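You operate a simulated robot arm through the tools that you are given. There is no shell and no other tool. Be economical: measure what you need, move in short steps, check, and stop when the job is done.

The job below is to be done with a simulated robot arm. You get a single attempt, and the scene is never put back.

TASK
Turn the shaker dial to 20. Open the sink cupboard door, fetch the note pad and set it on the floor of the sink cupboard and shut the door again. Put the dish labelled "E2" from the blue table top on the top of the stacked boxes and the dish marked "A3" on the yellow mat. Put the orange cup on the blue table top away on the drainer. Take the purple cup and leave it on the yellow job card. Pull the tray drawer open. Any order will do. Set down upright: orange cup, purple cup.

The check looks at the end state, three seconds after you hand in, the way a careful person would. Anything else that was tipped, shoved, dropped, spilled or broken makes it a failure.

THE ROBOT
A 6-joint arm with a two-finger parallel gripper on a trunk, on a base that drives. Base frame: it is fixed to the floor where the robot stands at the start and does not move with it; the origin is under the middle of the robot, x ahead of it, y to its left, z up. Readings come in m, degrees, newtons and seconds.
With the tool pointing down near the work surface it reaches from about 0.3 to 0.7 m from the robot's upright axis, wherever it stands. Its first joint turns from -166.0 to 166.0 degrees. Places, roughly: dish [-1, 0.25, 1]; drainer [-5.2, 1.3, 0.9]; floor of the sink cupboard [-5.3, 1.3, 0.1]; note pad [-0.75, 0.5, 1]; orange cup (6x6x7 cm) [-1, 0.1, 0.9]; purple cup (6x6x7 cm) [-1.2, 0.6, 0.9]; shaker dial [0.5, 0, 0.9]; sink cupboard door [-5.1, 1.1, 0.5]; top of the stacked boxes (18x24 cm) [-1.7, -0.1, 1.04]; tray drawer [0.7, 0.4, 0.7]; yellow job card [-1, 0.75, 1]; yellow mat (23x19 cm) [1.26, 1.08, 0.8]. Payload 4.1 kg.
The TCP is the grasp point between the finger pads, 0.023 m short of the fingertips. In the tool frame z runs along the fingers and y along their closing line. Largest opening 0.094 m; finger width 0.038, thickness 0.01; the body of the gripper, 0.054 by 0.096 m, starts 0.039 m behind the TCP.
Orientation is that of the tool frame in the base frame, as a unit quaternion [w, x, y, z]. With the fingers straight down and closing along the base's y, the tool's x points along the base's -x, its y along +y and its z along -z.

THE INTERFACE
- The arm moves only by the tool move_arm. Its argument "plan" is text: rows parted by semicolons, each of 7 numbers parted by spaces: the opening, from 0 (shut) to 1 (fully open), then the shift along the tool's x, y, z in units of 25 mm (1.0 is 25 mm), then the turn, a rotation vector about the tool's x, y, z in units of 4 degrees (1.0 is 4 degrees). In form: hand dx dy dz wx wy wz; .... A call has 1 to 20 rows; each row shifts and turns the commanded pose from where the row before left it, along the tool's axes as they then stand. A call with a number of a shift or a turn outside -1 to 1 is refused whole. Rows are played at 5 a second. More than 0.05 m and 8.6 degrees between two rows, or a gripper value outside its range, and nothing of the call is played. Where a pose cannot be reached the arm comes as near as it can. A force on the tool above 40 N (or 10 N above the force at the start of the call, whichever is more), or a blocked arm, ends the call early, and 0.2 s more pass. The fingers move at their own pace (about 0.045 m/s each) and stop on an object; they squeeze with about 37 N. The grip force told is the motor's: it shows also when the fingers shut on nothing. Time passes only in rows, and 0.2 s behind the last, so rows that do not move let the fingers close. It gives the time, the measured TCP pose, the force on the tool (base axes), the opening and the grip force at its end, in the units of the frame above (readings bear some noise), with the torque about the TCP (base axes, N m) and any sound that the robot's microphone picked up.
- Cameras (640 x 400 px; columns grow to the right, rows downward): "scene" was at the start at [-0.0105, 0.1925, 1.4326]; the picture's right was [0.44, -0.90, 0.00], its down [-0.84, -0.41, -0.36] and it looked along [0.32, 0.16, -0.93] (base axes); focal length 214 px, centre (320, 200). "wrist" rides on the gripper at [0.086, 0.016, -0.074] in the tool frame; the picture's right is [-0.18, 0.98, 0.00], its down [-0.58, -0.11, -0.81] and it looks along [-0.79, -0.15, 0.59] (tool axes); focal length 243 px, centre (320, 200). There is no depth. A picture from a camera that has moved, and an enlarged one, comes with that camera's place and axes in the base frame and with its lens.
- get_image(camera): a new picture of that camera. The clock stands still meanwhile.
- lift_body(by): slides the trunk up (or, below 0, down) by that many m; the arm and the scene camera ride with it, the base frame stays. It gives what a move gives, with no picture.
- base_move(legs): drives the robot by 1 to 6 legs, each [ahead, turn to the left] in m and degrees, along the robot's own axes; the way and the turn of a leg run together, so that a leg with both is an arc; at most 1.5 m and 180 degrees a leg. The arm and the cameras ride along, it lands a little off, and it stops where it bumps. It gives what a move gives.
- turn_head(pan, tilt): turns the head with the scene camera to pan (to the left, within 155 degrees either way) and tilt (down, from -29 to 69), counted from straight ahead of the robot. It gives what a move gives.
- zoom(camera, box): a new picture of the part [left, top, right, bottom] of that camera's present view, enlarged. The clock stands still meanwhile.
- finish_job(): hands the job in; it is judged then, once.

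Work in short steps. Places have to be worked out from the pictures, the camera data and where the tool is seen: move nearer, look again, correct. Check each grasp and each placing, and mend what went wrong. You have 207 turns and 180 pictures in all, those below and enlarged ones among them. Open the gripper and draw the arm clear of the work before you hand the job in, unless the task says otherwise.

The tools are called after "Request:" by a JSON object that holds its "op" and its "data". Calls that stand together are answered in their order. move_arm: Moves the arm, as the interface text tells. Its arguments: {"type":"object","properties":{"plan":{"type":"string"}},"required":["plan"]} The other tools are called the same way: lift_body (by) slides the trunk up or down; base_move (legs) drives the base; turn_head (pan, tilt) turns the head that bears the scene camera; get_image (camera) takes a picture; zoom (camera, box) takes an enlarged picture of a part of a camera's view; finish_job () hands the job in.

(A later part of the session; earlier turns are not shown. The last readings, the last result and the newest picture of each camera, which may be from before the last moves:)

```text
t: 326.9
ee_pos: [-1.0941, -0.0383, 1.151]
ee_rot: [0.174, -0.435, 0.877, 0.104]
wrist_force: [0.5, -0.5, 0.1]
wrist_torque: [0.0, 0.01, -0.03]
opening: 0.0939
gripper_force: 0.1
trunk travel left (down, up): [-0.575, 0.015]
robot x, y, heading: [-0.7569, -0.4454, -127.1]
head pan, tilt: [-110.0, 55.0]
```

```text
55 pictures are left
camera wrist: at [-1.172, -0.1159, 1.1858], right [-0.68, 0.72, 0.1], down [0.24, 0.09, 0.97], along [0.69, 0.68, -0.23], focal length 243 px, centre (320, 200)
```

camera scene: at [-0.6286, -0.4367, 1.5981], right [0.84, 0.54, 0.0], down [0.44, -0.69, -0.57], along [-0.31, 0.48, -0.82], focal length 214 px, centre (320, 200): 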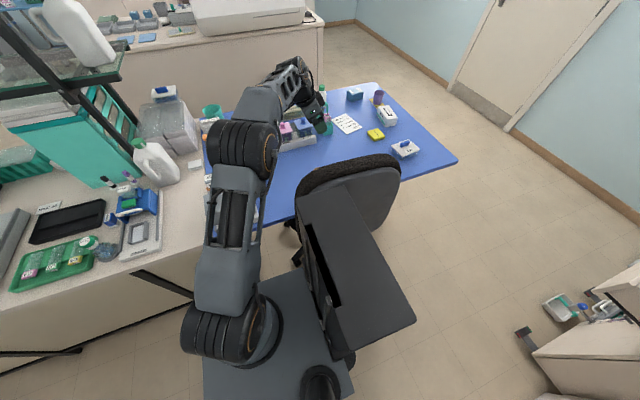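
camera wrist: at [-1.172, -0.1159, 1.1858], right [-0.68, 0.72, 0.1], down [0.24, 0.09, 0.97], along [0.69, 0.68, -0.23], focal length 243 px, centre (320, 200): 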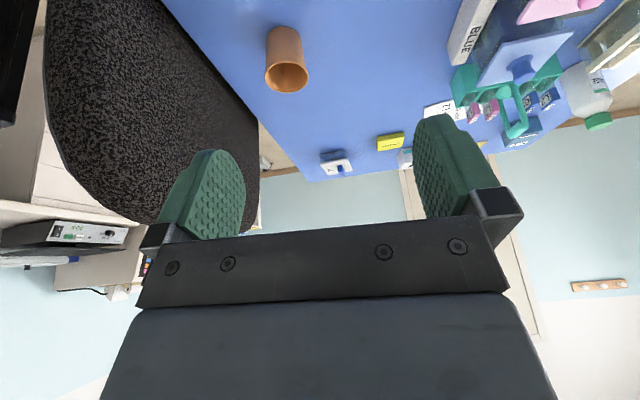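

Cup at (−0.960,0.056). Align laterally, then advance 15 cm along the tilted tool axis.

Request:
{"op": "move_arm", "data": {"plan": "0.85 -0.74 -0.77 0 0 0 0;0.85 -0.74 -0.77 0 0 0 0;0.85 -0.74 -0.77 0 0 0 0;0.85 0 0 1 0 0 0;0.85 0 0 1 0 0 0;0.85 0 0 1 0 0 0;0.85 0 0 1 0 0 0;0.85 0 0 1 0 0 0;0.85 0 0 1 0 0 0"}}

Request:
{"op": "get_image", "data": {"camera": "wrist"}}

Request:
{"op": "get_image", "data": {"camera": "scene"}}

```text
t: 328.9
ee_pos: [-0.9846, 0.0186, 1.0336]
ee_rot: [0.174, -0.434, 0.878, 0.104]
wrist_force: [0.1, -0.8, 0.0]
wrist_torque: [0.0, -0.03, -0.01]
opening: 0.0799
gripper_force: 0.1
trunk travel left (down, up): [-0.575, 0.015]
robot x, y, heading: [-0.7532, -0.4426, -127.5]
head pan, tilt: [-110.0, 55.0]
```

```text
54 pictures are left
camera wrist: at [-1.0614, -0.0592, 1.0696], right [-0.68, 0.72, 0.1], down [0.24, 0.09, 0.97], along [0.69, 0.68, -0.23], focal length 243 px, centre (320, 200)
```

wrist: 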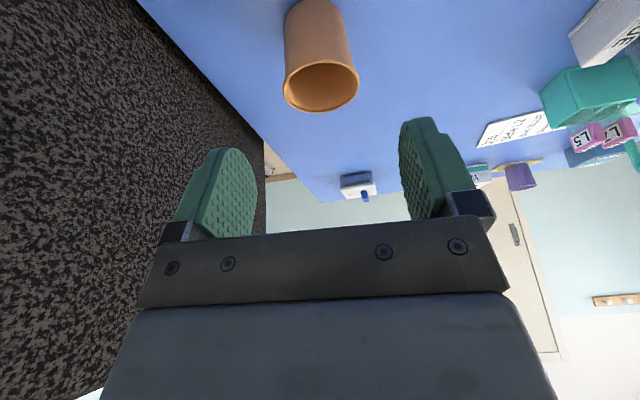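

```text
53 pictures are left
camera scene: at [-0.6287, -0.4365, 1.5981], right [0.84, 0.54, 0.0], down [0.44, -0.69, -0.57], along [-0.31, 0.48, -0.82], focal length 214 px, centre (320, 200)
```

scene: 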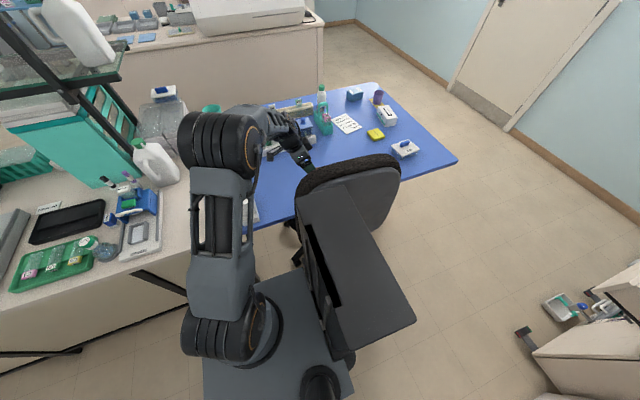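

On line. Advance the remaining 11 cm and check.

Request:
{"op": "move_arm", "data": {"plan": "0.85 0.1 0 0.9 0 0 0;0.85 0 0 0.9 0 0 0;0.85 0 0 0.9 0 0 0;0.85 0 0 0.9 0 0 0;0.85 0 0 0.8 0 0 0"}}

Request:
{"op": "get_image", "data": {"camera": "wrist"}}

```text
t: 330.1
ee_pos: [-0.9625, 0.0527, 0.9321]
ee_rot: [0.174, -0.435, 0.877, 0.105]
wrist_force: [-0.3, -0.5, 0.4]
wrist_torque: [0.02, -0.01, 0.0]
opening: 0.0799
gripper_force: 0.1
trunk travel left (down, up): [-0.575, 0.015]
robot x, y, heading: [-0.7607, -0.4469, -127.1]
head pan, tilt: [-110.0, 55.0]
```

```text
52 pictures are left
camera wrist: at [-1.0401, -0.0253, 0.9672], right [-0.68, 0.72, 0.1], down [0.24, 0.09, 0.97], along [0.69, 0.68, -0.23], focal length 243 px, centre (320, 200)
```

wrist: 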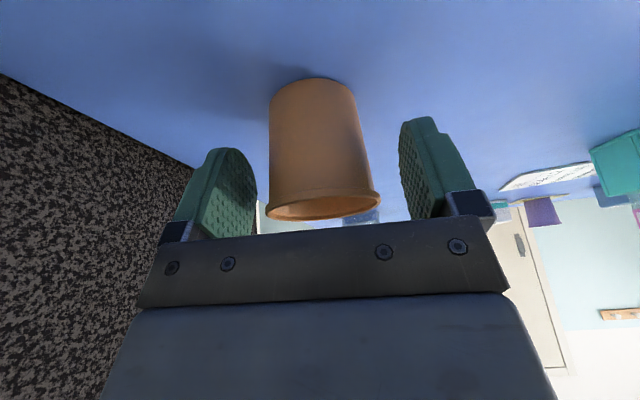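

Cup is between the fingers. Close and lift back along the tool axis.

Request:
{"op": "move_arm", "data": {"plan": "0.5 0 0 0 0 0 0;0.2 0 0 0 0 0 0;0.2 0 0 0 0 0 0;0.2 0 0 0 0 0 0;0.2 0 0 0 0 0 0;0.2 0.3 0 -0.7 0 0 0;0.2 0 0 -0.9 0 0 0;0.2 0 0 -0.9 0 0 0"}}

Request:
{"op": "get_image", "data": {"camera": "wrist"}}

```text
t: 331.9
ee_pos: [-0.9802, 0.026, 0.9871]
ee_rot: [0.174, -0.435, 0.877, 0.105]
wrist_force: [0.7, 0.1, -0.5]
wrist_torque: [-0.01, 0.01, 0.01]
opening: 0.0568
gripper_force: 37.3
trunk travel left (down, up): [-0.575, 0.015]
robot x, y, heading: [-0.7558, -0.4455, -127.4]
head pan, tilt: [-110.0, 55.0]
```

```text
51 pictures are left
camera wrist: at [-1.0578, -0.0515, 1.0221], right [-0.68, 0.72, 0.1], down [0.24, 0.09, 0.97], along [0.69, 0.68, -0.23], focal length 243 px, centre (320, 200)
```

wrist: 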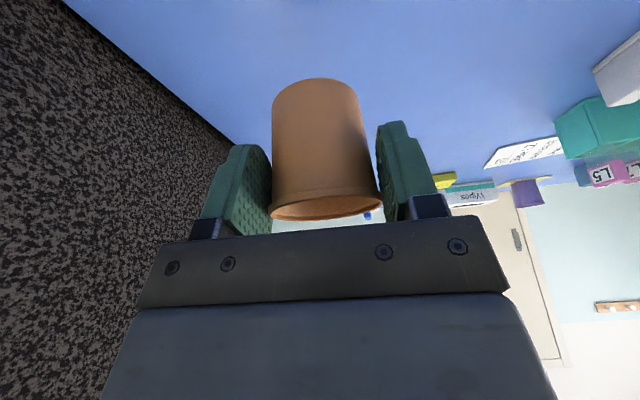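

Orange cup held upright. Raise further, then reverse out of the corridor.

Request:
{"op": "move_arm", "data": {"plan": "0.2 0 0.2 -1 0 0 0;0.2 0 0.2 -1 0 0 0;0.2 0 0 -1 0 0 0;0.2 0 0 -1 0 0 0;0.2 0 0 -1 0 0 0;0.2 0 0 -1 0 0 0;0.2 0 0 -1 0 0 0;0.2 0 0 -1 0 0 0"}}

Request:
{"op": "base_move", "data": {"legs": [[-0.75, 0], [-0.75, 0]]}}

Request:
{"op": "move_arm", "data": {"plan": "0.2 0 0 0 0 1 0;0.2 0 0 0 0 1 0;0.2 0 0 0 0 1 0;0.2 0 0 0 0 1 0;0.2 0 0 0 0 1 0;0.2 0 0 0 0 0.9 0"}}

Request:
{"op": "turn_head", "data": {"pan": -90, "tilt": 15}}

Request:
{"op": "get_image", "data": {"camera": "scene"}}

```text
t: 333.6
ee_pos: [-1.0319, -0.0348, 1.1697]
ee_rot: [0.173, -0.435, 0.878, 0.104]
wrist_force: [-0.5, -0.7, 0.2]
wrist_torque: [-0.04, 0.01, 0.03]
opening: 0.0571
gripper_force: 37.3
trunk travel left (down, up): [-0.575, 0.015]
robot x, y, heading: [-0.7564, -0.4451, -127.4]
head pan, tilt: [-110.0, 55.0]
```

```text
t: 341.4
ee_pos: [-0.1306, 1.1602, 1.1702]
ee_rot: [0.173, -0.439, 0.875, 0.106]
wrist_force: [-0.1, 0.7, 0.5]
wrist_torque: [-0.01, 0.0, -0.01]
opening: 0.0566
gripper_force: 36.9
trunk travel left (down, up): [-0.575, 0.015]
robot x, y, heading: [0.1467, 0.7511, -126.8]
head pan, tilt: [-110.0, 55.0]
```

```text
t: 342.8
ee_pos: [-0.1311, 1.1606, 1.17]
ee_rot: [-0.01, -0.45, 0.893, 0.013]
wrist_force: [-0.4, 0.6, 0.2]
wrist_torque: [0.01, -0.01, 0.0]
opening: 0.0568
gripper_force: 37.0
trunk travel left (down, up): [-0.575, 0.015]
robot x, y, heading: [0.1453, 0.7531, -126.9]
head pan, tilt: [-110.0, 55.0]
```

```text
t: 343.9
ee_pos: [-0.131, 1.1598, 1.1691]
ee_rot: [-0.009, -0.451, 0.892, 0.012]
wrist_force: [0.0, -0.3, -0.4]
wrist_torque: [0.01, 0.01, -0.03]
opening: 0.0569
gripper_force: 36.6
trunk travel left (down, up): [-0.575, 0.015]
robot x, y, heading: [0.1449, 0.7529, -127.0]
head pan, tilt: [-90.0, 15.0]
```

```text
50 pictures are left
camera scene: at [0.2388, 0.7568, 1.6582], right [0.6, 0.8, 0.0], down [0.21, -0.16, -0.97], along [-0.77, 0.58, -0.26], focal length 214 px, centre (320, 200)
```

scene: 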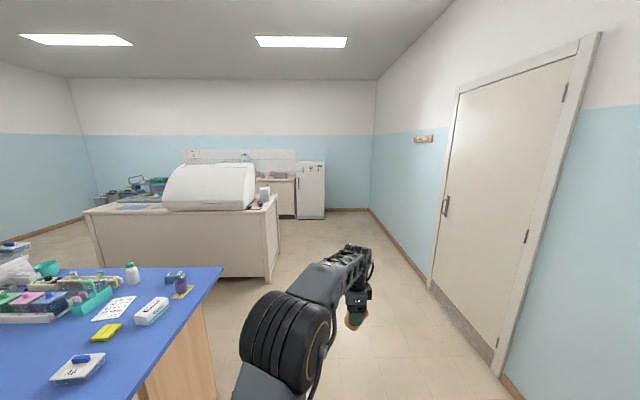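

Back wall with the sink is beyond the island. Drive: turn right 90°, then 3.6 m along the clear lane past the island.

Request:
{"op": "base_move", "data": {"legs": [[0, -89], [1.2, 0], [1.2, 0], [1.2, 0]]}}

Request:
{"op": "turn_head", "data": {"pan": 60, "tilt": 25}}

Request:
{"op": "get_image", "data": {"camera": "scene"}}

```text
t: 365.0
ee_pos: [-2.3258, 3.1782, 1.1698]
ee_rot: [0.002, 0.309, 0.951, 0.016]
wrist_force: [-0.2, -0.3, -0.3]
wrist_torque: [-0.01, 0.01, 0.05]
opening: 0.0569
gripper_force: 37.1
trunk travel left (down, up): [-0.575, 0.015]
robot x, y, heading: [-2.7301, 2.9032, 143.7]
head pan, tilt: [-90.0, 15.0]
```

```text
t: 367.4
ee_pos: [-2.3254, 3.1793, 1.1703]
ee_rot: [0.002, 0.308, 0.951, 0.015]
wrist_force: [-0.4, -0.5, -1.2]
wrist_torque: [0.02, -0.03, -0.02]
opening: 0.0566
gripper_force: 36.8
trunk travel left (down, up): [-0.575, 0.015]
robot x, y, heading: [-2.7354, 2.9042, 143.4]
head pan, tilt: [60.0, 25.0]
```

```text
49 pictures are left
camera scene: at [-2.8682, 2.6942, 1.6421], right [-0.4, 0.92, 0.0], down [0.39, 0.17, -0.91], along [-0.83, -0.36, -0.42], focal length 214 px, centre (320, 200)
```

scene: 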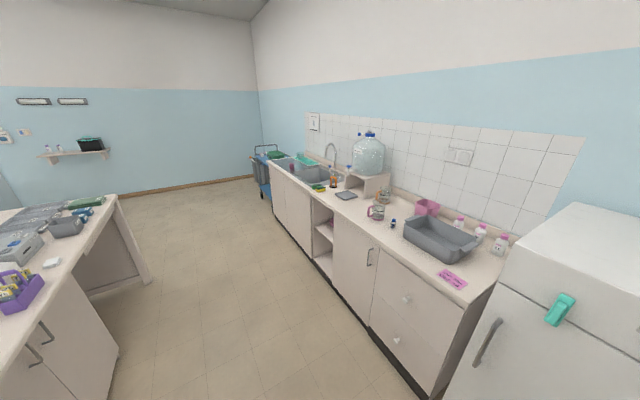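

Counter layout clear: sink/drainer at the far-left end. Drive along the middle of the aisle, then veer closer.

Request:
{"op": "base_move", "data": {"legs": [[0, 91], [1.2, 0], [0.35, 0], [0, -30], [0.75, 0]]}}

Request:
{"op": "turn_head", "data": {"pan": -40, "tilt": 40}}

Request:
{"op": "get_image", "data": {"camera": "scene"}}

```text
t: 384.3
ee_pos: [-4.3784, 1.8363, 1.1697]
ee_rot: [-0.005, -0.214, 0.977, 0.015]
wrist_force: [1.0, 0.2, -0.7]
wrist_torque: [-0.01, -0.01, -0.02]
opening: 0.0567
gripper_force: 37.3
trunk travel left (down, up): [-0.575, 0.015]
robot x, y, heading: [-4.3339, 1.3444, -155.7]
head pan, tilt: [60.0, 25.0]
```

```text
t: 386.0
ee_pos: [-4.3773, 1.8347, 1.1686]
ee_rot: [-0.006, -0.214, 0.977, 0.015]
wrist_force: [-0.3, 0.1, -0.5]
wrist_torque: [0.01, 0.0, -0.01]
opening: 0.0567
gripper_force: 37.0
trunk travel left (down, up): [-0.575, 0.015]
robot x, y, heading: [-4.3357, 1.3452, -155.6]
head pan, tilt: [-40.0, 40.0]
```

```text
48 pictures are left
camera scene: at [-4.2922, 1.2414, 1.6188], right [0.27, 0.96, 0.0], down [0.62, -0.17, -0.77], along [-0.74, 0.21, -0.64], focal length 214 px, centre (320, 200)
```

scene: 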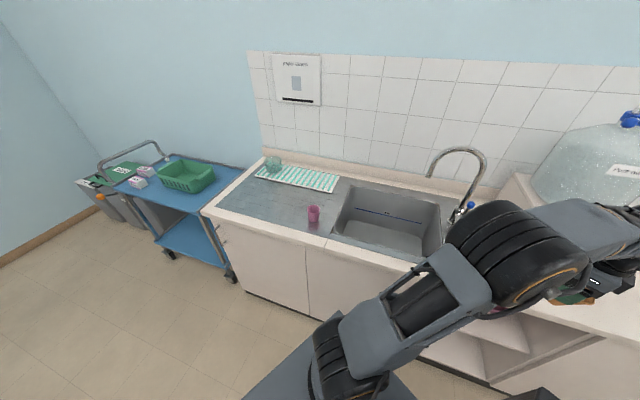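

Request:
{"op": "zoom", "data": {"camera": "scene", "box": [190, 140, 450, 340]}}

```text
2.00 times, centred on (320, 240) of scene
camera zoom: at [-4.2922, 1.2414, 1.6188], right [0.27, 0.96, 0.0], down [0.62, -0.17, -0.77], along [-0.74, 0.21, -0.64], focal length 429 px, centre (320, 120)
```

zoom: 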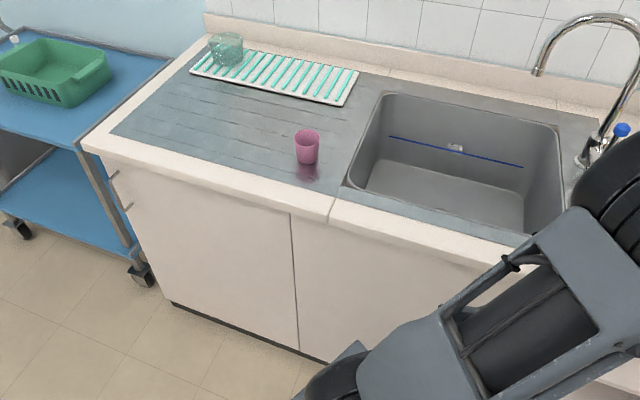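

Request:
{"op": "zoom", "data": {"camera": "scene", "box": [205, 195, 345, 305]}}

```text
3.64 times, centred on (275, 250) of scene
camera zoom: at [-4.2922, 1.2414, 1.6188], right [0.27, 0.96, 0.0], down [0.62, -0.17, -0.77], along [-0.74, 0.21, -0.64], focal length 780 px, centre (484, 18)
```

zoom: 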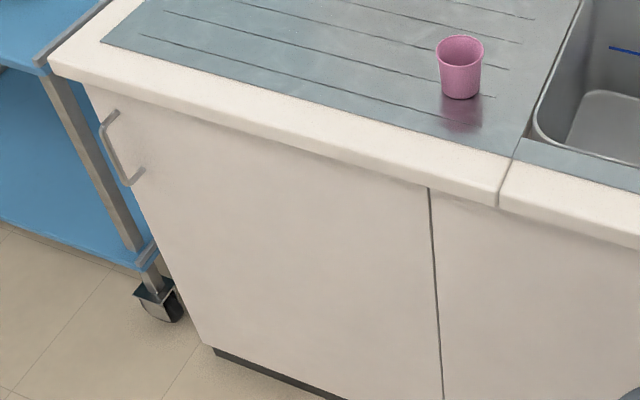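

Sink cupboard door: left front door with a vertical bar handle at its left edge, hinge on the right. First the cup: bring the base parallel to the counter beside the drainer.

Request:
{"op": "base_move", "data": {"legs": [[0.08, 0], [0, 30], [0.25, 0]]}}

Request:
{"op": "turn_head", "data": {"pan": -85, "tilt": 50}}

Request:
{"op": "get_image", "data": {"camera": "scene"}}

```text
t: 390.0
ee_pos: [-4.8356, 1.5116, 1.1694]
ee_rot: [-0.01, -0.459, 0.888, 0.013]
wrist_force: [-0.8, -0.2, -0.5]
wrist_torque: [0.03, 0.01, 0.0]
opening: 0.0568
gripper_force: 37.0
trunk travel left (down, up): [-0.575, 0.015]
robot x, y, heading: [-4.5509, 1.109, -125.5]
head pan, tilt: [-40.0, 40.0]
```

```text
t: 391.1
ee_pos: [-4.8365, 1.5118, 1.1701]
ee_rot: [-0.009, -0.459, 0.888, 0.013]
wrist_force: [-1.3, 0.0, -0.2]
wrist_torque: [-0.03, 0.01, 0.0]
opening: 0.0567
gripper_force: 36.6
trunk travel left (down, up): [-0.575, 0.015]
robot x, y, heading: [-4.5514, 1.1078, -125.7]
head pan, tilt: [-85.0, 50.0]
```

```text
45 pictures are left
camera scene: at [-4.4483, 1.1003, 1.6046], right [0.51, 0.86, 0.0], down [0.66, -0.39, -0.64], along [-0.55, 0.33, -0.77], focal length 214 px, centre (320, 200)
```

scene: 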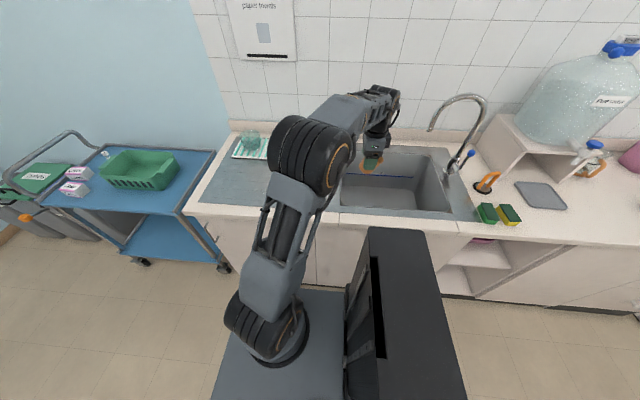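

Move the cup over the free area of the drainer (≈(−5.128,1.258)).

Request:
{"op": "move_arm", "data": {"plan": "0.2 1 0.24 0 0 0 0;0.2 1 0.24 0 0 0 0;0.2 1 0.24 0 0 0 0;0.2 1 0.24 0 0 0 0;0.2 1 0.24 0 0 0 0;0.2 1 0.24 0 0 0 0;0.2 1 0.24 0 0 0 0;0.2 1 0.24 0 0 0 0;0.2 1 0.24 0 0 0 0;0.2 1 0.24 0 0 0 0;0.2 1 0.24 0 0 0 0;0.2 1 0.24 0 0 0 0;0.2 1 0.24 0 0 0 0;0.2 1 0.24 0.3 0 0 0;0.2 1 0.24 0.8 0 0 0;0.2 0 0 0.9 0 0 0;0.2 0 0 0.9 0 0 0;0.2 0 0 0.9 0 0 0"}}

Request:
{"op": "get_image", "data": {"camera": "wrist"}}

Request:
{"op": "get_image", "data": {"camera": "scene"}}

```text
t: 394.9
ee_pos: [-5.1279, 1.258, 1.0793]
ee_rot: [-0.01, -0.459, 0.888, 0.013]
wrist_force: [0.0, -1.1, -0.6]
wrist_torque: [-0.01, -0.06, 0.02]
opening: 0.0566
gripper_force: 36.8
trunk travel left (down, up): [-0.575, 0.015]
robot x, y, heading: [-4.5466, 1.1072, -125.4]
head pan, tilt: [-85.0, 50.0]
```

```text
44 pictures are left
camera wrist: at [-5.1895, 1.1969, 1.1554], right [-0.7, 0.72, 0.03], down [0.45, 0.4, 0.8], along [0.56, 0.57, -0.6], focal length 243 px, centre (320, 200)
```

wrist: 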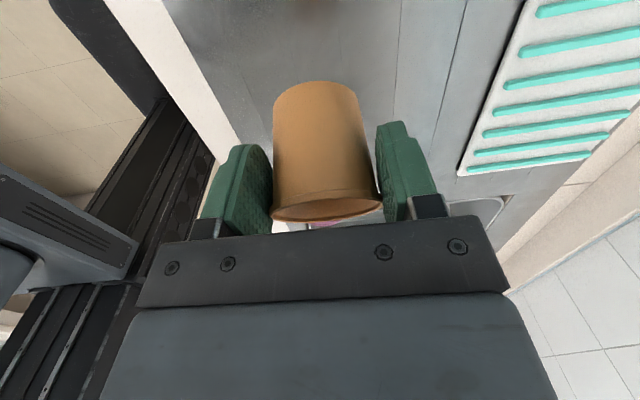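

```text
43 pictures are left
camera scene: at [-4.4486, 1.1003, 1.6046], right [0.51, 0.86, 0.0], down [0.66, -0.39, -0.64], along [-0.55, 0.33, -0.77], focal length 214 px, centre (320, 200)
```

scene: 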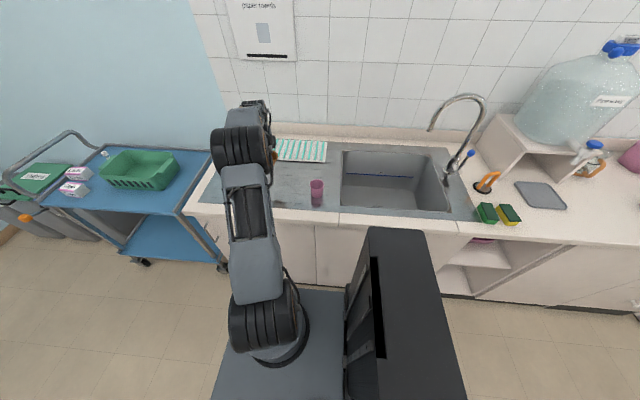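

The cup was gripped with the tool tilted 23.5°, so I must re-tilt by the same amount to make the cup upright; then lower.

Request:
{"op": "move_arm", "data": {"plan": "0.2 0 0 0 0 -1 0;0.2 0 0 0 0 -1 0;0.2 0 0 0 0 -1 0;0.2 0 0 0 0 -1 0;0.2 0 0 0 0 -1 0;0.2 0 0 0 0 -0.9 0;0.2 0.36 0 0.83 0 0 0;0.2 0.36 0 0.83 0 0 0;0.2 0.36 0 0.83 0 0 0"}}

Request:
{"op": "zoom", "data": {"camera": "scene", "box": [190, 80, 350, 230]}}

Request:
{"op": "get_image", "data": {"camera": "wrist"}}

```text
t: 396.9
ee_pos: [-5.1294, 1.2608, 1.011]
ee_rot: [0.172, -0.447, 0.871, 0.106]
wrist_force: [0.0, -0.5, 0.2]
wrist_torque: [0.04, -0.01, 0.01]
opening: 0.0565
gripper_force: 37.0
trunk travel left (down, up): [-0.575, 0.015]
robot x, y, heading: [-4.5516, 1.1083, -125.8]
head pan, tilt: [-85.0, 50.0]
```

```text
2.67 times, centred on (270, 155) of scene
camera zoom: at [-4.4486, 1.1003, 1.6046], right [0.51, 0.86, 0.0], down [0.66, -0.39, -0.64], along [-0.55, 0.33, -0.77], focal length 572 px, centre (453, 320)
```

zoom: 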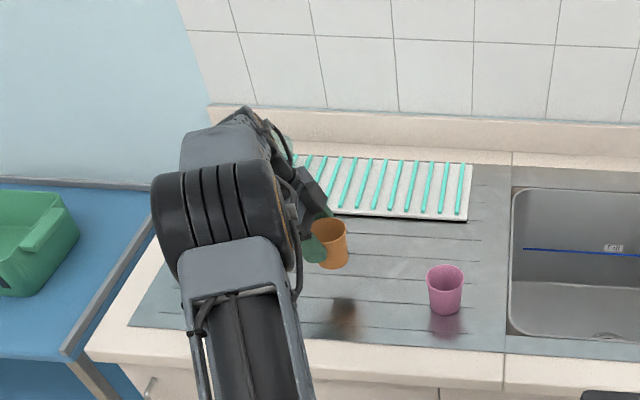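

```text
41 pictures are left
camera wrist: at [-5.2055, 1.1803, 1.0464], right [-0.7, 0.7, 0.1], down [0.24, 0.09, 0.97], along [0.67, 0.7, -0.23], focal length 243 px, centre (320, 200)
```

wrist: 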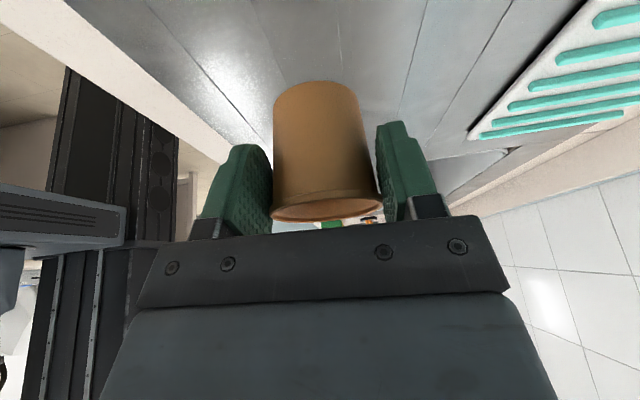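

Cup is upright. Lower straight down in small steps until contact.

Request:
{"op": "move_arm", "data": {"plan": "0.2 0.32 0 0.73 0 0 0;0.2 0.24 0 0.55 0 0 0;0.2 0.1 0 0.23 0 0 0;0.2 0.08 0 0.184 0 0 0;0.2 0.08 0 0.184 0 0 0"}}

```text
t: 398.1
ee_pos: [-5.1315, 1.2601, 0.9606]
ee_rot: [0.173, -0.447, 0.871, 0.106]
wrist_force: [0.5, 0.8, 0.7]
wrist_torque: [0.04, -0.02, -0.02]
opening: 0.0568
gripper_force: 37.3
trunk travel left (down, up): [-0.575, 0.015]
robot x, y, heading: [-4.5533, 1.1059, -125.4]
head pan, tilt: [-85.0, 50.0]
```

Request:
{"op": "move_arm", "data": {"plan": "0.2 0.06 0 0.147 0 0 0;0.2 0.06 0 0.147 0 0 0;0.2 0.06 0 0.147 0 0 0;0.2 0.05 0 0.11 0 0 0"}}

```text
t: 399.1
ee_pos: [-5.1329, 1.2607, 0.9505]
ee_rot: [0.169, -0.448, 0.871, 0.11]
wrist_force: [-3.6, 0.3, 34.0]
wrist_torque: [0.38, -0.22, 0.02]
opening: 0.057
gripper_force: 37.6
trunk travel left (down, up): [-0.575, 0.015]
robot x, y, heading: [-4.5541, 1.1074, -125.8]
head pan, tilt: [-85.0, 50.0]
```

Contact. Relieve ~2 mm, open, withdraw along the tool axis.

Request:
{"op": "move_arm", "data": {"plan": "0.2 -0.03 0 -0.07 0 0 0;0.7 0 0 0 0 0 0;0.9 0 0 0 0 0 0;1 0 0 0 0 0 0;1 0 0 0 0 0 0;1 0 0 -0.6 0 0 0;1 0 0 -0.9 0 0 0;1 0 0 -1 0 0 0;1 0 0 -1 0 0 0;1 0 0 -1 0 0 0;1 0 0 -1 0 0 0"}}

Request:
{"op": "zoom", "data": {"camera": "scene", "box": [190, 80, 350, 230]}}

Request:
{"op": "get_image", "data": {"camera": "wrist"}}

```text
t: 401.5
ee_pos: [-5.1602, 1.2142, 1.0737]
ee_rot: [0.171, -0.448, 0.871, 0.107]
wrist_force: [-1.2, 0.6, -0.3]
wrist_torque: [0.01, 0.0, 0.0]
opening: 0.0939
gripper_force: 0.0
trunk travel left (down, up): [-0.575, 0.015]
robot x, y, heading: [-4.5507, 1.1069, -125.8]
head pan, tilt: [-85.0, 50.0]
```

```text
2.67 times, centred on (270, 155) of scene
camera zoom: at [-4.4483, 1.1001, 1.6045], right [0.51, 0.86, 0.0], down [0.66, -0.39, -0.64], along [-0.55, 0.33, -0.77], focal length 572 px, centre (453, 320)
```

zoom: 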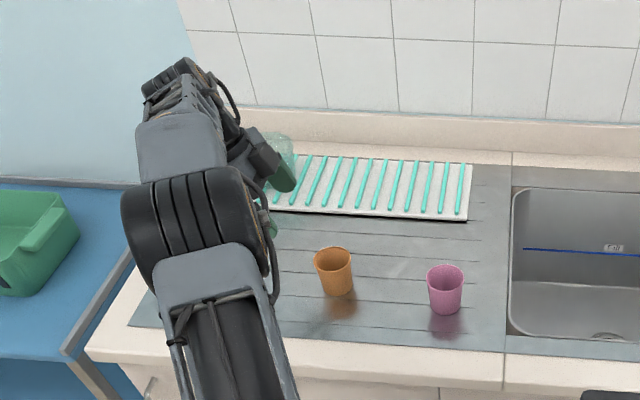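

```text
39 pictures are left
camera wrist: at [-5.2356, 1.1334, 1.1091], right [-0.7, 0.7, 0.1], down [0.24, 0.1, 0.97], along [0.67, 0.7, -0.23], focal length 243 px, centre (320, 200)
```

wrist: 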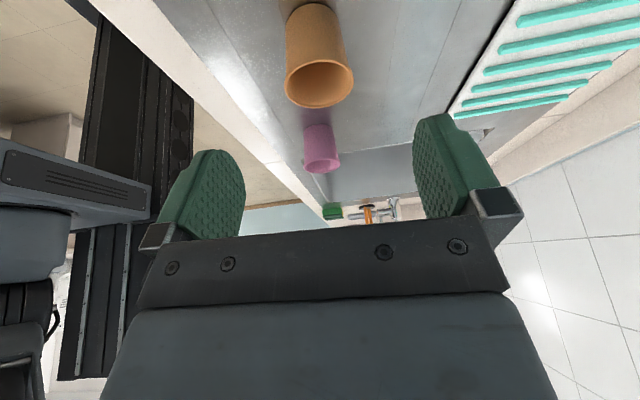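

Orange cup stands upright on the drainer. Retract the arm, un-tilt, and reposition the base facing the cupboard door (d≈−3.93, l≈−2.2, heading 144°).

Request:
{"op": "move_arm", "data": {"plan": "0.5 0 -0.3 -1 0 0 0;0.5 0 -0.6 -1 0 0 0;0.5 0 -0.9 -0.5 0 1 0;0.5 0 -0.9 0 0 1 0;0.5 0 -0.9 0 0 1 0;0.5 0 -0.9 0 0 1 0;0.5 0 -0.9 0 0 1 0;0.5 0 -0.9 0 0 0.9 0"}}

Request:
{"op": "base_move", "data": {"legs": [[0, 40], [0.6, 0], [0, -130]]}}

Request:
{"op": "turn_head", "data": {"pan": 0, "tilt": 40}}

Request:
{"op": "get_image", "data": {"camera": "scene"}}

```text
t: 403.3
ee_pos: [-5.0428, 1.102, 1.1255]
ee_rot: [-0.01, -0.459, 0.888, 0.013]
wrist_force: [-0.1, 0.4, -0.2]
wrist_torque: [0.05, 0.01, 0.0]
opening: 0.0469
gripper_force: 0.1
trunk travel left (down, up): [-0.575, 0.015]
robot x, y, heading: [-4.5514, 1.1056, -125.7]
head pan, tilt: [-85.0, 50.0]
```

```text
t: 414.0
ee_pos: [-4.499, 0.9975, 1.1257]
ee_rot: [0.002, 0.319, 0.947, 0.016]
wrist_force: [0.2, -1.5, -0.9]
wrist_torque: [0.01, 0.0, -0.03]
opening: 0.0469
gripper_force: 0.1
trunk travel left (down, up): [-0.575, 0.015]
robot x, y, heading: [-4.5105, 0.5056, 142.4]
head pan, tilt: [-85.0, 50.0]
```

```text
t: 415.6
ee_pos: [-4.4992, 0.9985, 1.1258]
ee_rot: [0.003, 0.32, 0.947, 0.016]
wrist_force: [0.2, -1.2, 0.1]
wrist_torque: [0.01, -0.01, -0.01]
opening: 0.0471
gripper_force: 0.1
trunk travel left (down, up): [-0.575, 0.015]
robot x, y, heading: [-4.51, 0.5083, 142.3]
head pan, tilt: [0.0, 40.0]
```

```text
38 pictures are left
camera scene: at [-4.6322, 0.391, 1.6187], right [0.61, 0.79, 0.0], down [0.51, -0.39, -0.77], along [-0.61, 0.47, -0.64], focal length 214 px, centre (320, 200)
```

scene: 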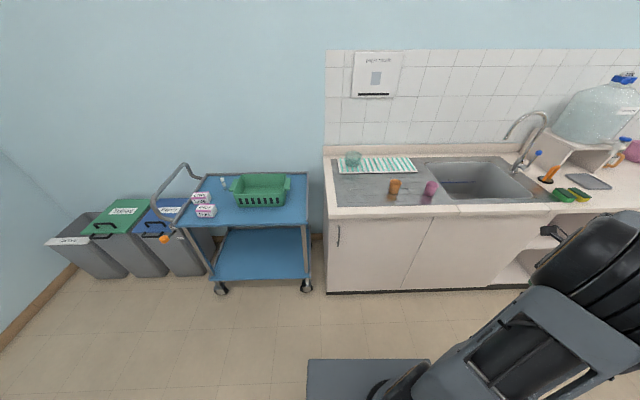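

Request:
{"op": "zoom", "data": {"camera": "scene", "box": [300, 170, 460, 300]}}

```text
3.08 times, centred on (380, 235) of scene
camera zoom: at [-4.6322, 0.391, 1.6187], right [0.61, 0.79, 0.0], down [0.51, -0.39, -0.77], along [-0.61, 0.47, -0.64], focal length 660 px, centre (135, 92)
```

zoom: 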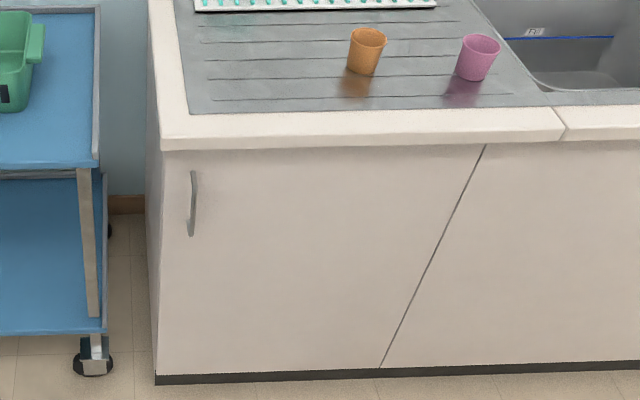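

Arm is already oriented with x toward the counter. Lower the trunk 0.28 and move the (down-pointing) hand in front of the handle.

Request:
{"op": "lift_body", "data": {"by": -0.28}}

Request:
{"op": "move_arm", "data": {"plan": "0.5 0.42 -1 0 0 0 0;0.5 0.42 -1 0 0 0 0;0.5 0.42 -1 0 0 0 0;0.5 0.42 -1 0 0 0 0;0.5 0.42 -1 0 0 0 0;0.5 0.42 -1 0 0 0 0;0.5 0.42 -1 0 0 0 0;0.5 0.42 -1 0 0 0 0;0.5 0.42 -1 0 0 0 0;0.5 0.42 -1 0 0 0 0;0.5 0.42 -1 0 0 0 0;0.5 0.42 -1 0 0 0 0;0.5 0.42 -1 0 0 0 0;0.5 0.42 -1 0 0 0 0;0.5 0.42 -1 0 0 0 0;0.5 0.42 -1 0 0 0 0;0.5 0.42 -1 0 0 0 0"}}

Request:
{"op": "move_arm", "data": {"plan": "0.5 0.4 0 0 0 1 0;0.5 0.4 0 0 0 1 0;0.5 0.4 0 0 0 1 0;0.5 0.4 0 0 0 1 0;0.5 0.4 0 0 0 1 0;0.5 0.4 0 0 0 1 0;0.5 0.4 0 0 0 1 0;0.5 0.4 0 0 0 1 0;0.5 0.4 0 0 0 1 0;0.5 0.4 0 0 0 1 0;0.5 0.4 0 0 0 1 0;0.5 0.4 0 0 0 1 0;0.5 0.4 0 0 0 1 0;0.5 0.4 0 0 0 1 0;0.5 0.4 0 0 0 1 0;0.5 0.4 0 0 0 1 0;0.5 0.4 0 0 0 1 0;0.5 0.4 0 0 0 1 0;0.5 0.4 0 0 0 1 0"}}

Request:
{"op": "get_image", "data": {"camera": "wrist"}}

```text
t: 418.5
ee_pos: [-4.4991, 0.9986, 0.8456]
ee_rot: [0.002, 0.319, 0.947, 0.016]
wrist_force: [-0.3, 0.7, 0.1]
wrist_torque: [-0.02, 0.01, 0.01]
opening: 0.047
gripper_force: 0.0
trunk travel left (down, up): [-0.295, 0.295]
robot x, y, heading: [-4.5092, 0.5044, 142.3]
head pan, tilt: [0.0, 40.0]
```

```text
t: 422.1
ee_pos: [-4.839, 0.8253, 0.8342]
ee_rot: [0.0, 0.313, 0.95, 0.01]
wrist_force: [0.2, 0.0, -0.7]
wrist_torque: [-0.01, -0.03, 0.02]
opening: 0.047
gripper_force: 0.0
out of reach, approached as far as the arm can: row 14, 15, 16, 17
trunk travel left (down, up): [-0.295, 0.295]
robot x, y, heading: [-4.5079, 0.5036, 142.2]
head pan, tilt: [0.0, 40.0]
```

```text
t: 426.1
ee_pos: [-4.9446, 0.8935, 0.9036]
ee_rot: [-0.498, 0.256, 0.813, 0.157]
wrist_force: [-0.4, -0.7, 1.0]
wrist_torque: [0.0, -0.04, 0.01]
opening: 0.047
gripper_force: 0.1
out of reach, approached as far as the arm can: row 1, 13, 14, 15, 16, 17, 18
trunk travel left (down, up): [-0.295, 0.295]
robot x, y, heading: [-4.5096, 0.5072, 142.1]
head pan, tilt: [0.0, 40.0]
```

```text
36 pictures are left
camera wrist: at [-4.9132, 0.8926, 1.0154], right [0.63, 0.76, -0.16], down [0.74, -0.65, -0.15], along [-0.22, -0.03, -0.97], focal length 243 px, centre (320, 200)
```

wrist: 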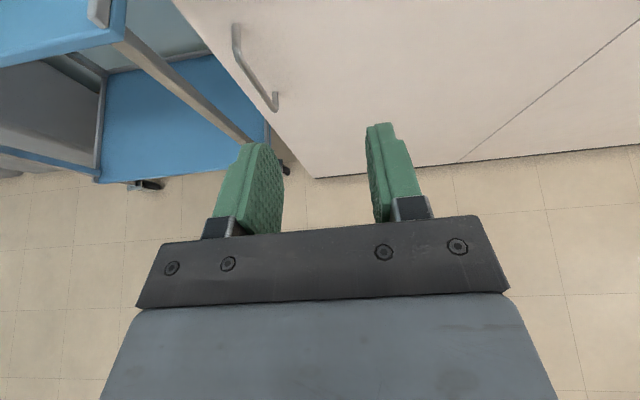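

Handle bar centre ≈(−5.14,0.926,0.772). Shift laterally then advance 15 cm.

Request:
{"op": "move_arm", "data": {"plan": "0.65 -0.38 -0.85 0 0 0 0;0.65 -0.38 -0.85 0 0 0 0;0.65 -0.38 -0.85 0 0 0 0;0.65 -0.38 -0.85 0 0 0 0;0.65 0 0 1 0 0 0;0.65 0 0 1 0 0 0;0.65 0 0 1 0 0 0;0.65 0 0 1 0 0 0;0.65 0 0 1 0 0 0;0.65 0 0 1 0 0 0"}}

Request:
{"op": "get_image", "data": {"camera": "wrist"}}

```text
t: 428.3
ee_pos: [-5.0605, 0.9354, 0.8195]
ee_rot: [-0.499, 0.253, 0.815, 0.152]
wrist_force: [-0.3, -0.4, 0.4]
wrist_torque: [0.0, 0.0, -0.02]
opening: 0.0612
gripper_force: 0.0
out of reach, approached as far as the arm can: row 3, 4, 5, 7
trunk travel left (down, up): [-0.295, 0.295]
robot x, y, heading: [-4.5087, 0.509, 142.5]
head pan, tilt: [0.0, 40.0]
```

```text
35 pictures are left
camera wrist: at [-5.0297, 0.9345, 0.9308], right [0.62, 0.76, -0.17], down [0.75, -0.65, -0.15], along [-0.22, -0.03, -0.97], focal length 243 px, centre (320, 200)
```

wrist: 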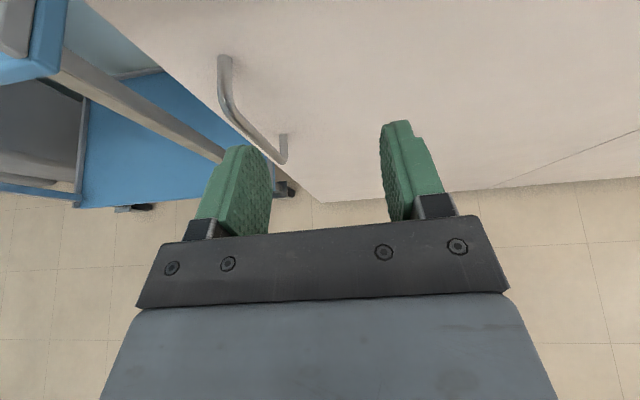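

Hand is ~5 cm right of the bar. Shift left 5 cm, then advance.

Request:
{"op": "move_arm", "data": {"plan": "0.65 -0.2 -0.7 -0.2 0 0 0;0.65 -0.2 -0.7 0 0 0 0;0.65 -0.1 -0.63 0 0 0 0;0.65 0 0 0 0 0 0"}}

Request:
{"op": "get_image", "data": {"camera": "wrist"}}

```text
t: 429.3
ee_pos: [-5.0645, 0.928, 0.8254]
ee_rot: [-0.499, 0.251, 0.816, 0.149]
wrist_force: [0.0, -0.4, 0.7]
wrist_torque: [0.01, 0.03, -0.02]
opening: 0.0611
gripper_force: 0.1
out of reach, approached as far as the arm can: row 1, 2, 3
trunk travel left (down, up): [-0.295, 0.295]
robot x, y, heading: [-4.5107, 0.5065, 141.9]
head pan, tilt: [0.0, 40.0]
```

```text
34 pictures are left
camera wrist: at [-5.0335, 0.9293, 0.9357], right [0.62, 0.77, -0.17], down [0.75, -0.64, -0.15], along [-0.22, -0.04, -0.97], focal length 243 px, centre (320, 200)
```

wrist: 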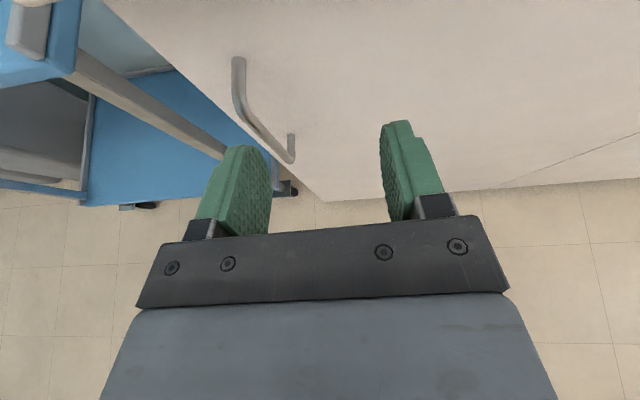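

Lateral motion is limited by a wrist limit; instead turn the base +4.3°, which sweeps the hand 5 cm to the left.

Request:
{"op": "base_move", "data": {"legs": [[0, 4.3]]}}

Request:
{"op": "get_image", "data": {"camera": "wrist"}}

```text
t: 430.1
ee_pos: [-5.095, 0.8863, 0.824]
ee_rot: [-0.504, 0.221, 0.825, 0.131]
wrist_force: [-1.0, -0.2, -0.6]
wrist_torque: [-0.01, 0.0, 0.01]
opening: 0.0613
gripper_force: 0.1
trunk travel left (down, up): [-0.295, 0.295]
robot x, y, heading: [-4.5076, 0.5061, 146.6]
head pan, tilt: [0.0, 40.0]
```

```text
33 pictures are left
camera wrist: at [-5.0635, 0.889, 0.9357], right [0.56, 0.81, -0.17], down [0.8, -0.58, -0.15], along [-0.22, -0.05, -0.97], focal length 243 px, centre (320, 200)
```

wrist: 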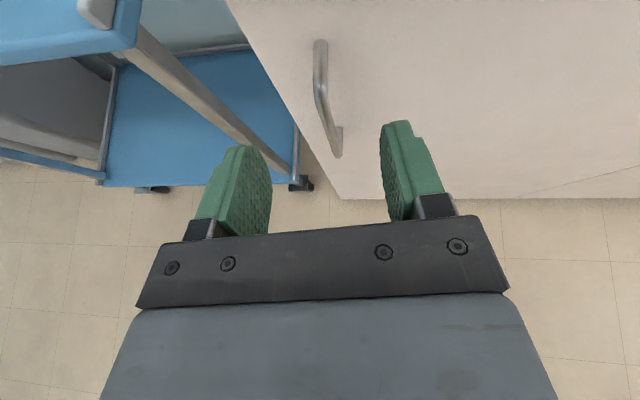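

Bar is centred between the fingers. Advance 7 cm and close.

Request:
{"op": "move_arm", "data": {"plan": "0.65 -0.2 0.05 0.7 0 0 0;0.65 -0.2 0.05 0.7 0 0 0;0.65 -0.2 0.05 0.7 0 0 0;0.65 -0.1 0 0.6 0 0 0"}}

Request:
{"op": "get_image", "data": {"camera": "wrist"}}

```text
t: 431.1
ee_pos: [-5.1402, 0.9161, 0.7774]
ee_rot: [-0.504, 0.221, 0.825, 0.13]
wrist_force: [-1.1, 0.2, 0.5]
wrist_torque: [0.01, -0.02, 0.0]
opening: 0.0612
gripper_force: 0.1
trunk travel left (down, up): [-0.295, 0.295]
robot x, y, heading: [-4.5128, 0.5064, 146.4]
head pan, tilt: [0.0, 40.0]
```

```text
32 pictures are left
camera wrist: at [-5.1079, 0.9179, 0.8894], right [0.56, 0.81, -0.17], down [0.8, -0.58, -0.15], along [-0.22, -0.05, -0.97], focal length 243 px, centre (320, 200)
```

wrist: 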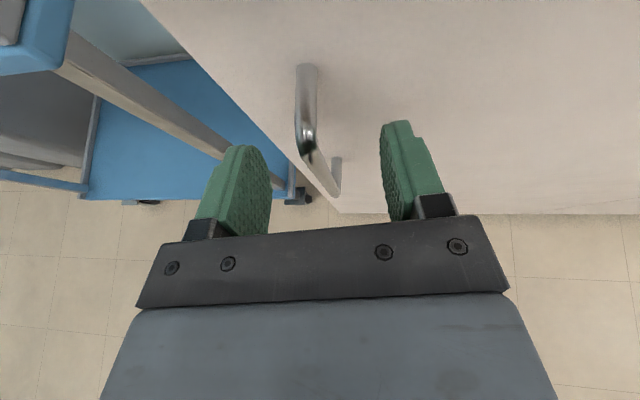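

Request:
{"op": "move_arm", "data": {"plan": "0.65 0 0 0.3 0 0 0;0.3 0 0 0 0 0 0;0 0 0 0 0 0 0;0 0 0 0 0 0 0;0 0 0 0 0 0 0;0 0 0 0 0 0 0"}}

Request:
{"op": "get_image", "data": {"camera": "wrist"}}

```text
t: 432.5
ee_pos: [-5.1471, 0.9167, 0.7749]
ee_rot: [-0.505, 0.22, 0.824, 0.131]
wrist_force: [-9.2, -14.9, -0.3]
wrist_torque: [-0.21, -0.18, 0.05]
opening: 0.0101
gripper_force: 45.3
trunk travel left (down, up): [-0.295, 0.295]
robot x, y, heading: [-4.5121, 0.5058, 146.6]
head pan, tilt: [0.0, 40.0]
```

```text
31 pictures are left
camera wrist: at [-5.115, 0.9183, 0.8858], right [0.56, 0.81, -0.17], down [0.8, -0.58, -0.15], along [-0.22, -0.05, -0.97], focal length 243 px, centre (320, 200)
```

wrist: 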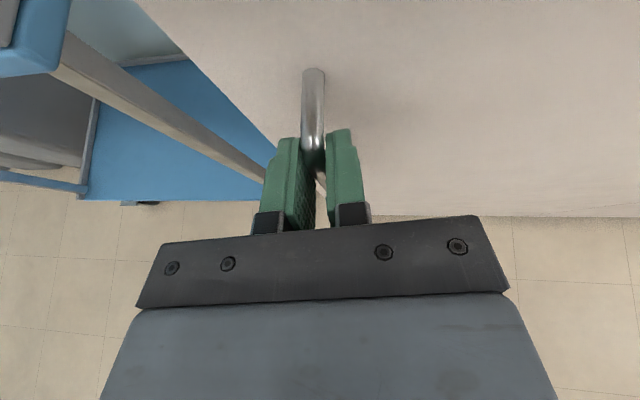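

Bar gripped (10 mm). Pull along the door's arc, rotating the hand with it (15° first).

Request:
{"op": "move_arm", "data": {"plan": "0 -0.391 -0.087 -0.756 0.556 0 -0.287;0 -0.391 -0.087 -0.756 0.556 0 -0.287;0 -0.391 -0.087 -0.756 0.556 0 -0.287;0 -0.391 -0.087 -0.756 0.556 0 -0.287;0 -0.391 -0.087 -0.756 0.556 0 -0.287;0 -0.391 -0.087 -0.756 0.556 0 -0.287"}}

```text
t: 433.8
ee_pos: [-5.0499, 0.8738, 0.7734]
ee_rot: [-0.514, 0.14, 0.842, 0.08]
wrist_force: [5.2, 13.3, -1.4]
wrist_torque: [0.0, -0.63, -0.53]
opening: 0.0099
gripper_force: 44.4
trunk travel left (down, up): [-0.295, 0.295]
robot x, y, heading: [-4.5079, 0.5064, 145.8]
head pan, tilt: [0.0, 40.0]
stopped in row 6: the force on the tool passed its limit at 44 N (the readings are from after the stop); the commanded pose is now the measured one
```

Opening works (≈11°). Continue with a slightly tighter arc.

Request:
{"op": "move_arm", "data": {"plan": "0 -0.38 0.15 -0.72 0.5 0 -0.26;0 -0.38 0.05 -0.74 0.556 0 -0.287;0 -0.38 0.05 -0.74 0.556 0 -0.287;0 -0.38 0.05 -0.74 0.556 0 -0.287;0 -0.38 0.05 -0.74 0.556 0 -0.287;0 -0.38 0.05 -0.74 0.556 0 -0.287;0 -0.38 0.05 -0.74 0.556 0 -0.287"}}

```text
t: 435.4
ee_pos: [-4.9072, 0.8514, 0.7749]
ee_rot: [-0.521, 0.008, 0.854, 0.001]
wrist_force: [-1.6, -38.5, -2.9]
wrist_torque: [0.22, 0.96, 0.15]
opening: 0.0101
gripper_force: 45.4
trunk travel left (down, up): [-0.295, 0.295]
robot x, y, heading: [-4.5091, 0.5032, 146.2]
head pan, tilt: [0.0, 40.0]
```

≈29° open; relieve the lateral force and continue a bit.

Request:
{"op": "move_arm", "data": {"plan": "0 0 -0.3 0 0 0 0;0 -0.37 -0.05 -0.72 0.556 0 -0.287;0 -0.37 -0.03 -0.72 0.556 0 -0.287;0 -0.37 -0.03 -0.72 0.556 0 -0.287;0 -0.37 -0.03 -0.72 0.556 0 -0.287"}}

Request:
{"op": "get_image", "data": {"camera": "scene"}}

```text
t: 436.5
ee_pos: [-4.838, 0.8536, 0.7747]
ee_rot: [-0.52, -0.046, 0.853, -0.027]
wrist_force: [-1.5, 19.3, -12.4]
wrist_torque: [-0.91, -0.6, -0.65]
opening: 0.01
gripper_force: 45.0
trunk travel left (down, up): [-0.295, 0.295]
robot x, y, heading: [-4.5098, 0.5071, 145.5]
head pan, tilt: [0.0, 40.0]
stopped in row 5: the force on the tool passed its limit at 53 N (the readings are from after the stop); the commanded pose is now the measured one
```

```text
30 pictures are left
camera scene: at [-4.6272, 0.3872, 1.3388], right [0.57, 0.82, 0.0], down [0.53, -0.37, -0.76], along [-0.63, 0.43, -0.64], focal length 214 px, centre (320, 200)
```

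scene: 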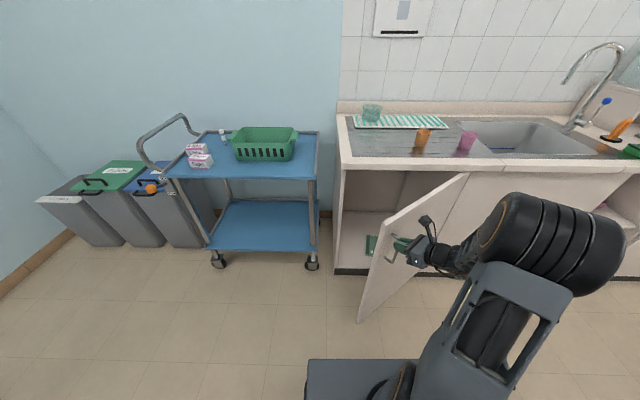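

Door ≈40° open. Release, back out, and bring the hand round the door's free edge to push it from inside.

Request:
{"op": "move_arm", "data": {"plan": "0.6 0 0 0 0 0 0;0.6 0 0 0 0 0 0;0.6 0 0 -1 0 0 0;0.6 0 0 -1 0 0 0;0.6 0 0 -1 0 0 0;0.4 0 0 -1 0 0 0;0 0.3 -0.74 0.59 0 0 0;0 0.3 -0.74 0.59 0 0 0;0 0.3 -0.74 0.59 0 0 0;0 0.3 -0.74 0.59 0 0 0;0 0.3 -0.74 0.59 0 0 0;0 0.3 -0.74 0.59 0 0 0;0 0.3 -0.74 0.59 0 0 0;0 0.3 -0.74 0.59 0 0 0;0 0.3 -0.74 0.59 0 0 0;0 0.3 -0.74 0.59 0 0 0"}}

Request:
{"op": "get_image", "data": {"camera": "scene"}}

```text
t: 439.9
ee_pos: [-4.912, 0.6826, 0.8254]
ee_rot: [-0.52, -0.05, 0.852, -0.029]
wrist_force: [0.4, -0.5, 0.5]
wrist_torque: [0.0, 0.04, -0.01]
opening: 0.0
gripper_force: 37.2
out of reach, approached as far as the arm can: row 12, 13, 14, 15
trunk travel left (down, up): [-0.295, 0.295]
robot x, y, heading: [-4.5127, 0.509, 145.5]
head pan, tilt: [0.0, 40.0]
```

```text
29 pictures are left
camera scene: at [-4.6256, 0.3842, 1.3387], right [0.56, 0.83, 0.0], down [0.53, -0.36, -0.77], along [-0.63, 0.43, -0.64], focal length 214 px, centre (320, 200)
```

scene: 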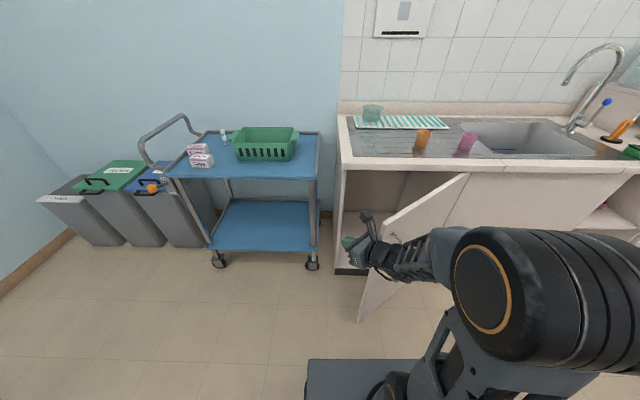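

Hand is left of the door edge. Move in 10 cm, then sweep right, pushing the inside of the door.

Request:
{"op": "move_arm", "data": {"plan": "0 0.34 0.66 0.66 0 0 0;0 0.34 0.66 0.66 0 0 0;0 0.34 0.66 0.66 0 0 0;0 0.34 0.66 0.66 0 0 0;0 -0.3 0.74 -0.59 0 0 0;0 -0.3 0.74 -0.59 0 0 0;0 -0.3 0.74 -0.59 0 0 0;0 -0.3 0.74 -0.59 0 0 0;0 -0.3 0.74 -0.59 0 0 0;0 -0.3 0.74 -0.59 0 0 0;0 -0.3 0.74 -0.59 0 0 0;0 -0.3 0.74 -0.59 0 0 0;0 -0.3 0.74 -0.59 0 0 0;0 -0.3 0.74 -0.59 0 0 0;0 -0.3 0.74 -0.59 0 0 0;0 -0.3 0.74 -0.59 0 0 0;0 -0.3 0.74 -0.59 0 0 0;0 -0.3 0.74 -0.59 0 0 0"}}

Request:
{"op": "get_image", "data": {"camera": "scene"}}

```text
t: 441.1
ee_pos: [-4.9837, 0.7471, 0.8239]
ee_rot: [-0.521, -0.053, 0.851, -0.035]
wrist_force: [0.1, 0.4, -0.7]
wrist_torque: [0.03, -0.03, 0.02]
opening: 0.0
gripper_force: 36.8
trunk travel left (down, up): [-0.295, 0.295]
robot x, y, heading: [-4.5123, 0.5055, 145.5]
head pan, tilt: [0.0, 40.0]
stopped in row 5: the force on the tool passed its limit at 45 N (the readings are from after the stop); the commanded pose is now the measured one
```

```text
28 pictures are left
camera scene: at [-4.6257, 0.3848, 1.3388], right [0.56, 0.83, 0.0], down [0.53, -0.36, -0.77], along [-0.63, 0.43, -0.64], focal length 214 px, centre (320, 200)
```

scene: 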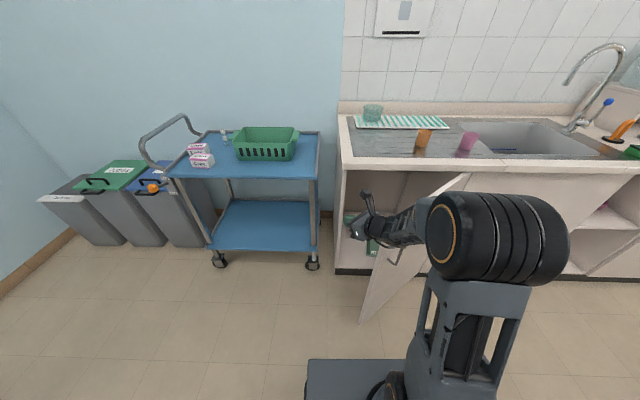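

Contact peak with the door; push again more slowly.

Request:
{"op": "move_arm", "data": {"plan": "0 -0.08 0.2 -0.16 0 0 0;0 -0.1 0.25 -0.2 0 0 0;0 -0.12 0.3 -0.24 0 0 0;0 -0.12 0.3 -0.24 0 0 0;0 -0.12 0.3 -0.24 0 0 0;0 -0.12 0.3 -0.24 0 0 0;0 -0.12 0.3 -0.24 0 0 0;0 -0.12 0.3 -0.24 0 0 0;0 -0.12 0.3 -0.24 0 0 0;0 -0.12 0.3 -0.24 0 0 0;0 -0.12 0.3 -0.24 0 0 0;0 -0.12 0.3 -0.24 0 0 0;0 -0.12 0.3 -0.24 0 0 0;0 -0.12 0.3 -0.24 0 0 0;0 -0.12 0.3 -0.24 0 0 0;0 -0.12 0.3 -0.24 0 0 0;0 -0.12 0.3 -0.24 0 0 0;0 -0.12 0.3 -0.24 0 0 0;0 -0.12 0.3 -0.24 0 0 0;0 -0.12 0.3 -0.24 0 0 0"}}

Request:
{"op": "get_image", "data": {"camera": "scene"}}

```text
t: 442.0
ee_pos: [-4.9666, 0.7609, 0.824]
ee_rot: [-0.52, -0.06, 0.851, -0.039]
wrist_force: [0.6, -19.1, 8.9]
wrist_torque: [1.05, -0.8, -1.73]
opening: 0.0
gripper_force: 37.1
trunk travel left (down, up): [-0.295, 0.295]
robot x, y, heading: [-4.5091, 0.5091, 146.3]
head pan, tilt: [0.0, 40.0]
stopped in row 4: the force on the tool passed its limit at 50 N (the readings are from after the stop); the commanded pose is now the measured one
```

```text
27 pictures are left
camera scene: at [-4.6235, 0.3801, 1.3388], right [0.56, 0.83, 0.0], down [0.53, -0.36, -0.77], along [-0.64, 0.43, -0.64], focal length 214 px, centre (320, 200)
```

scene: 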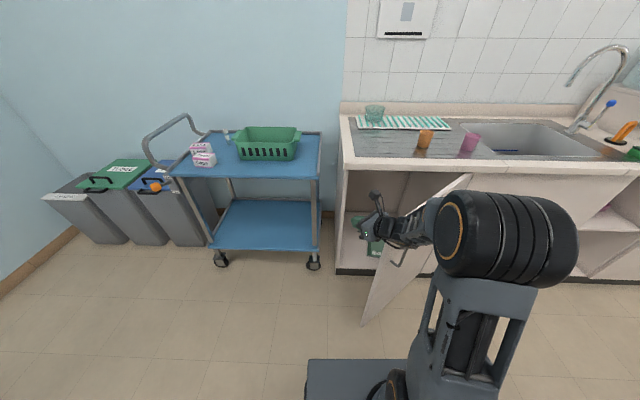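

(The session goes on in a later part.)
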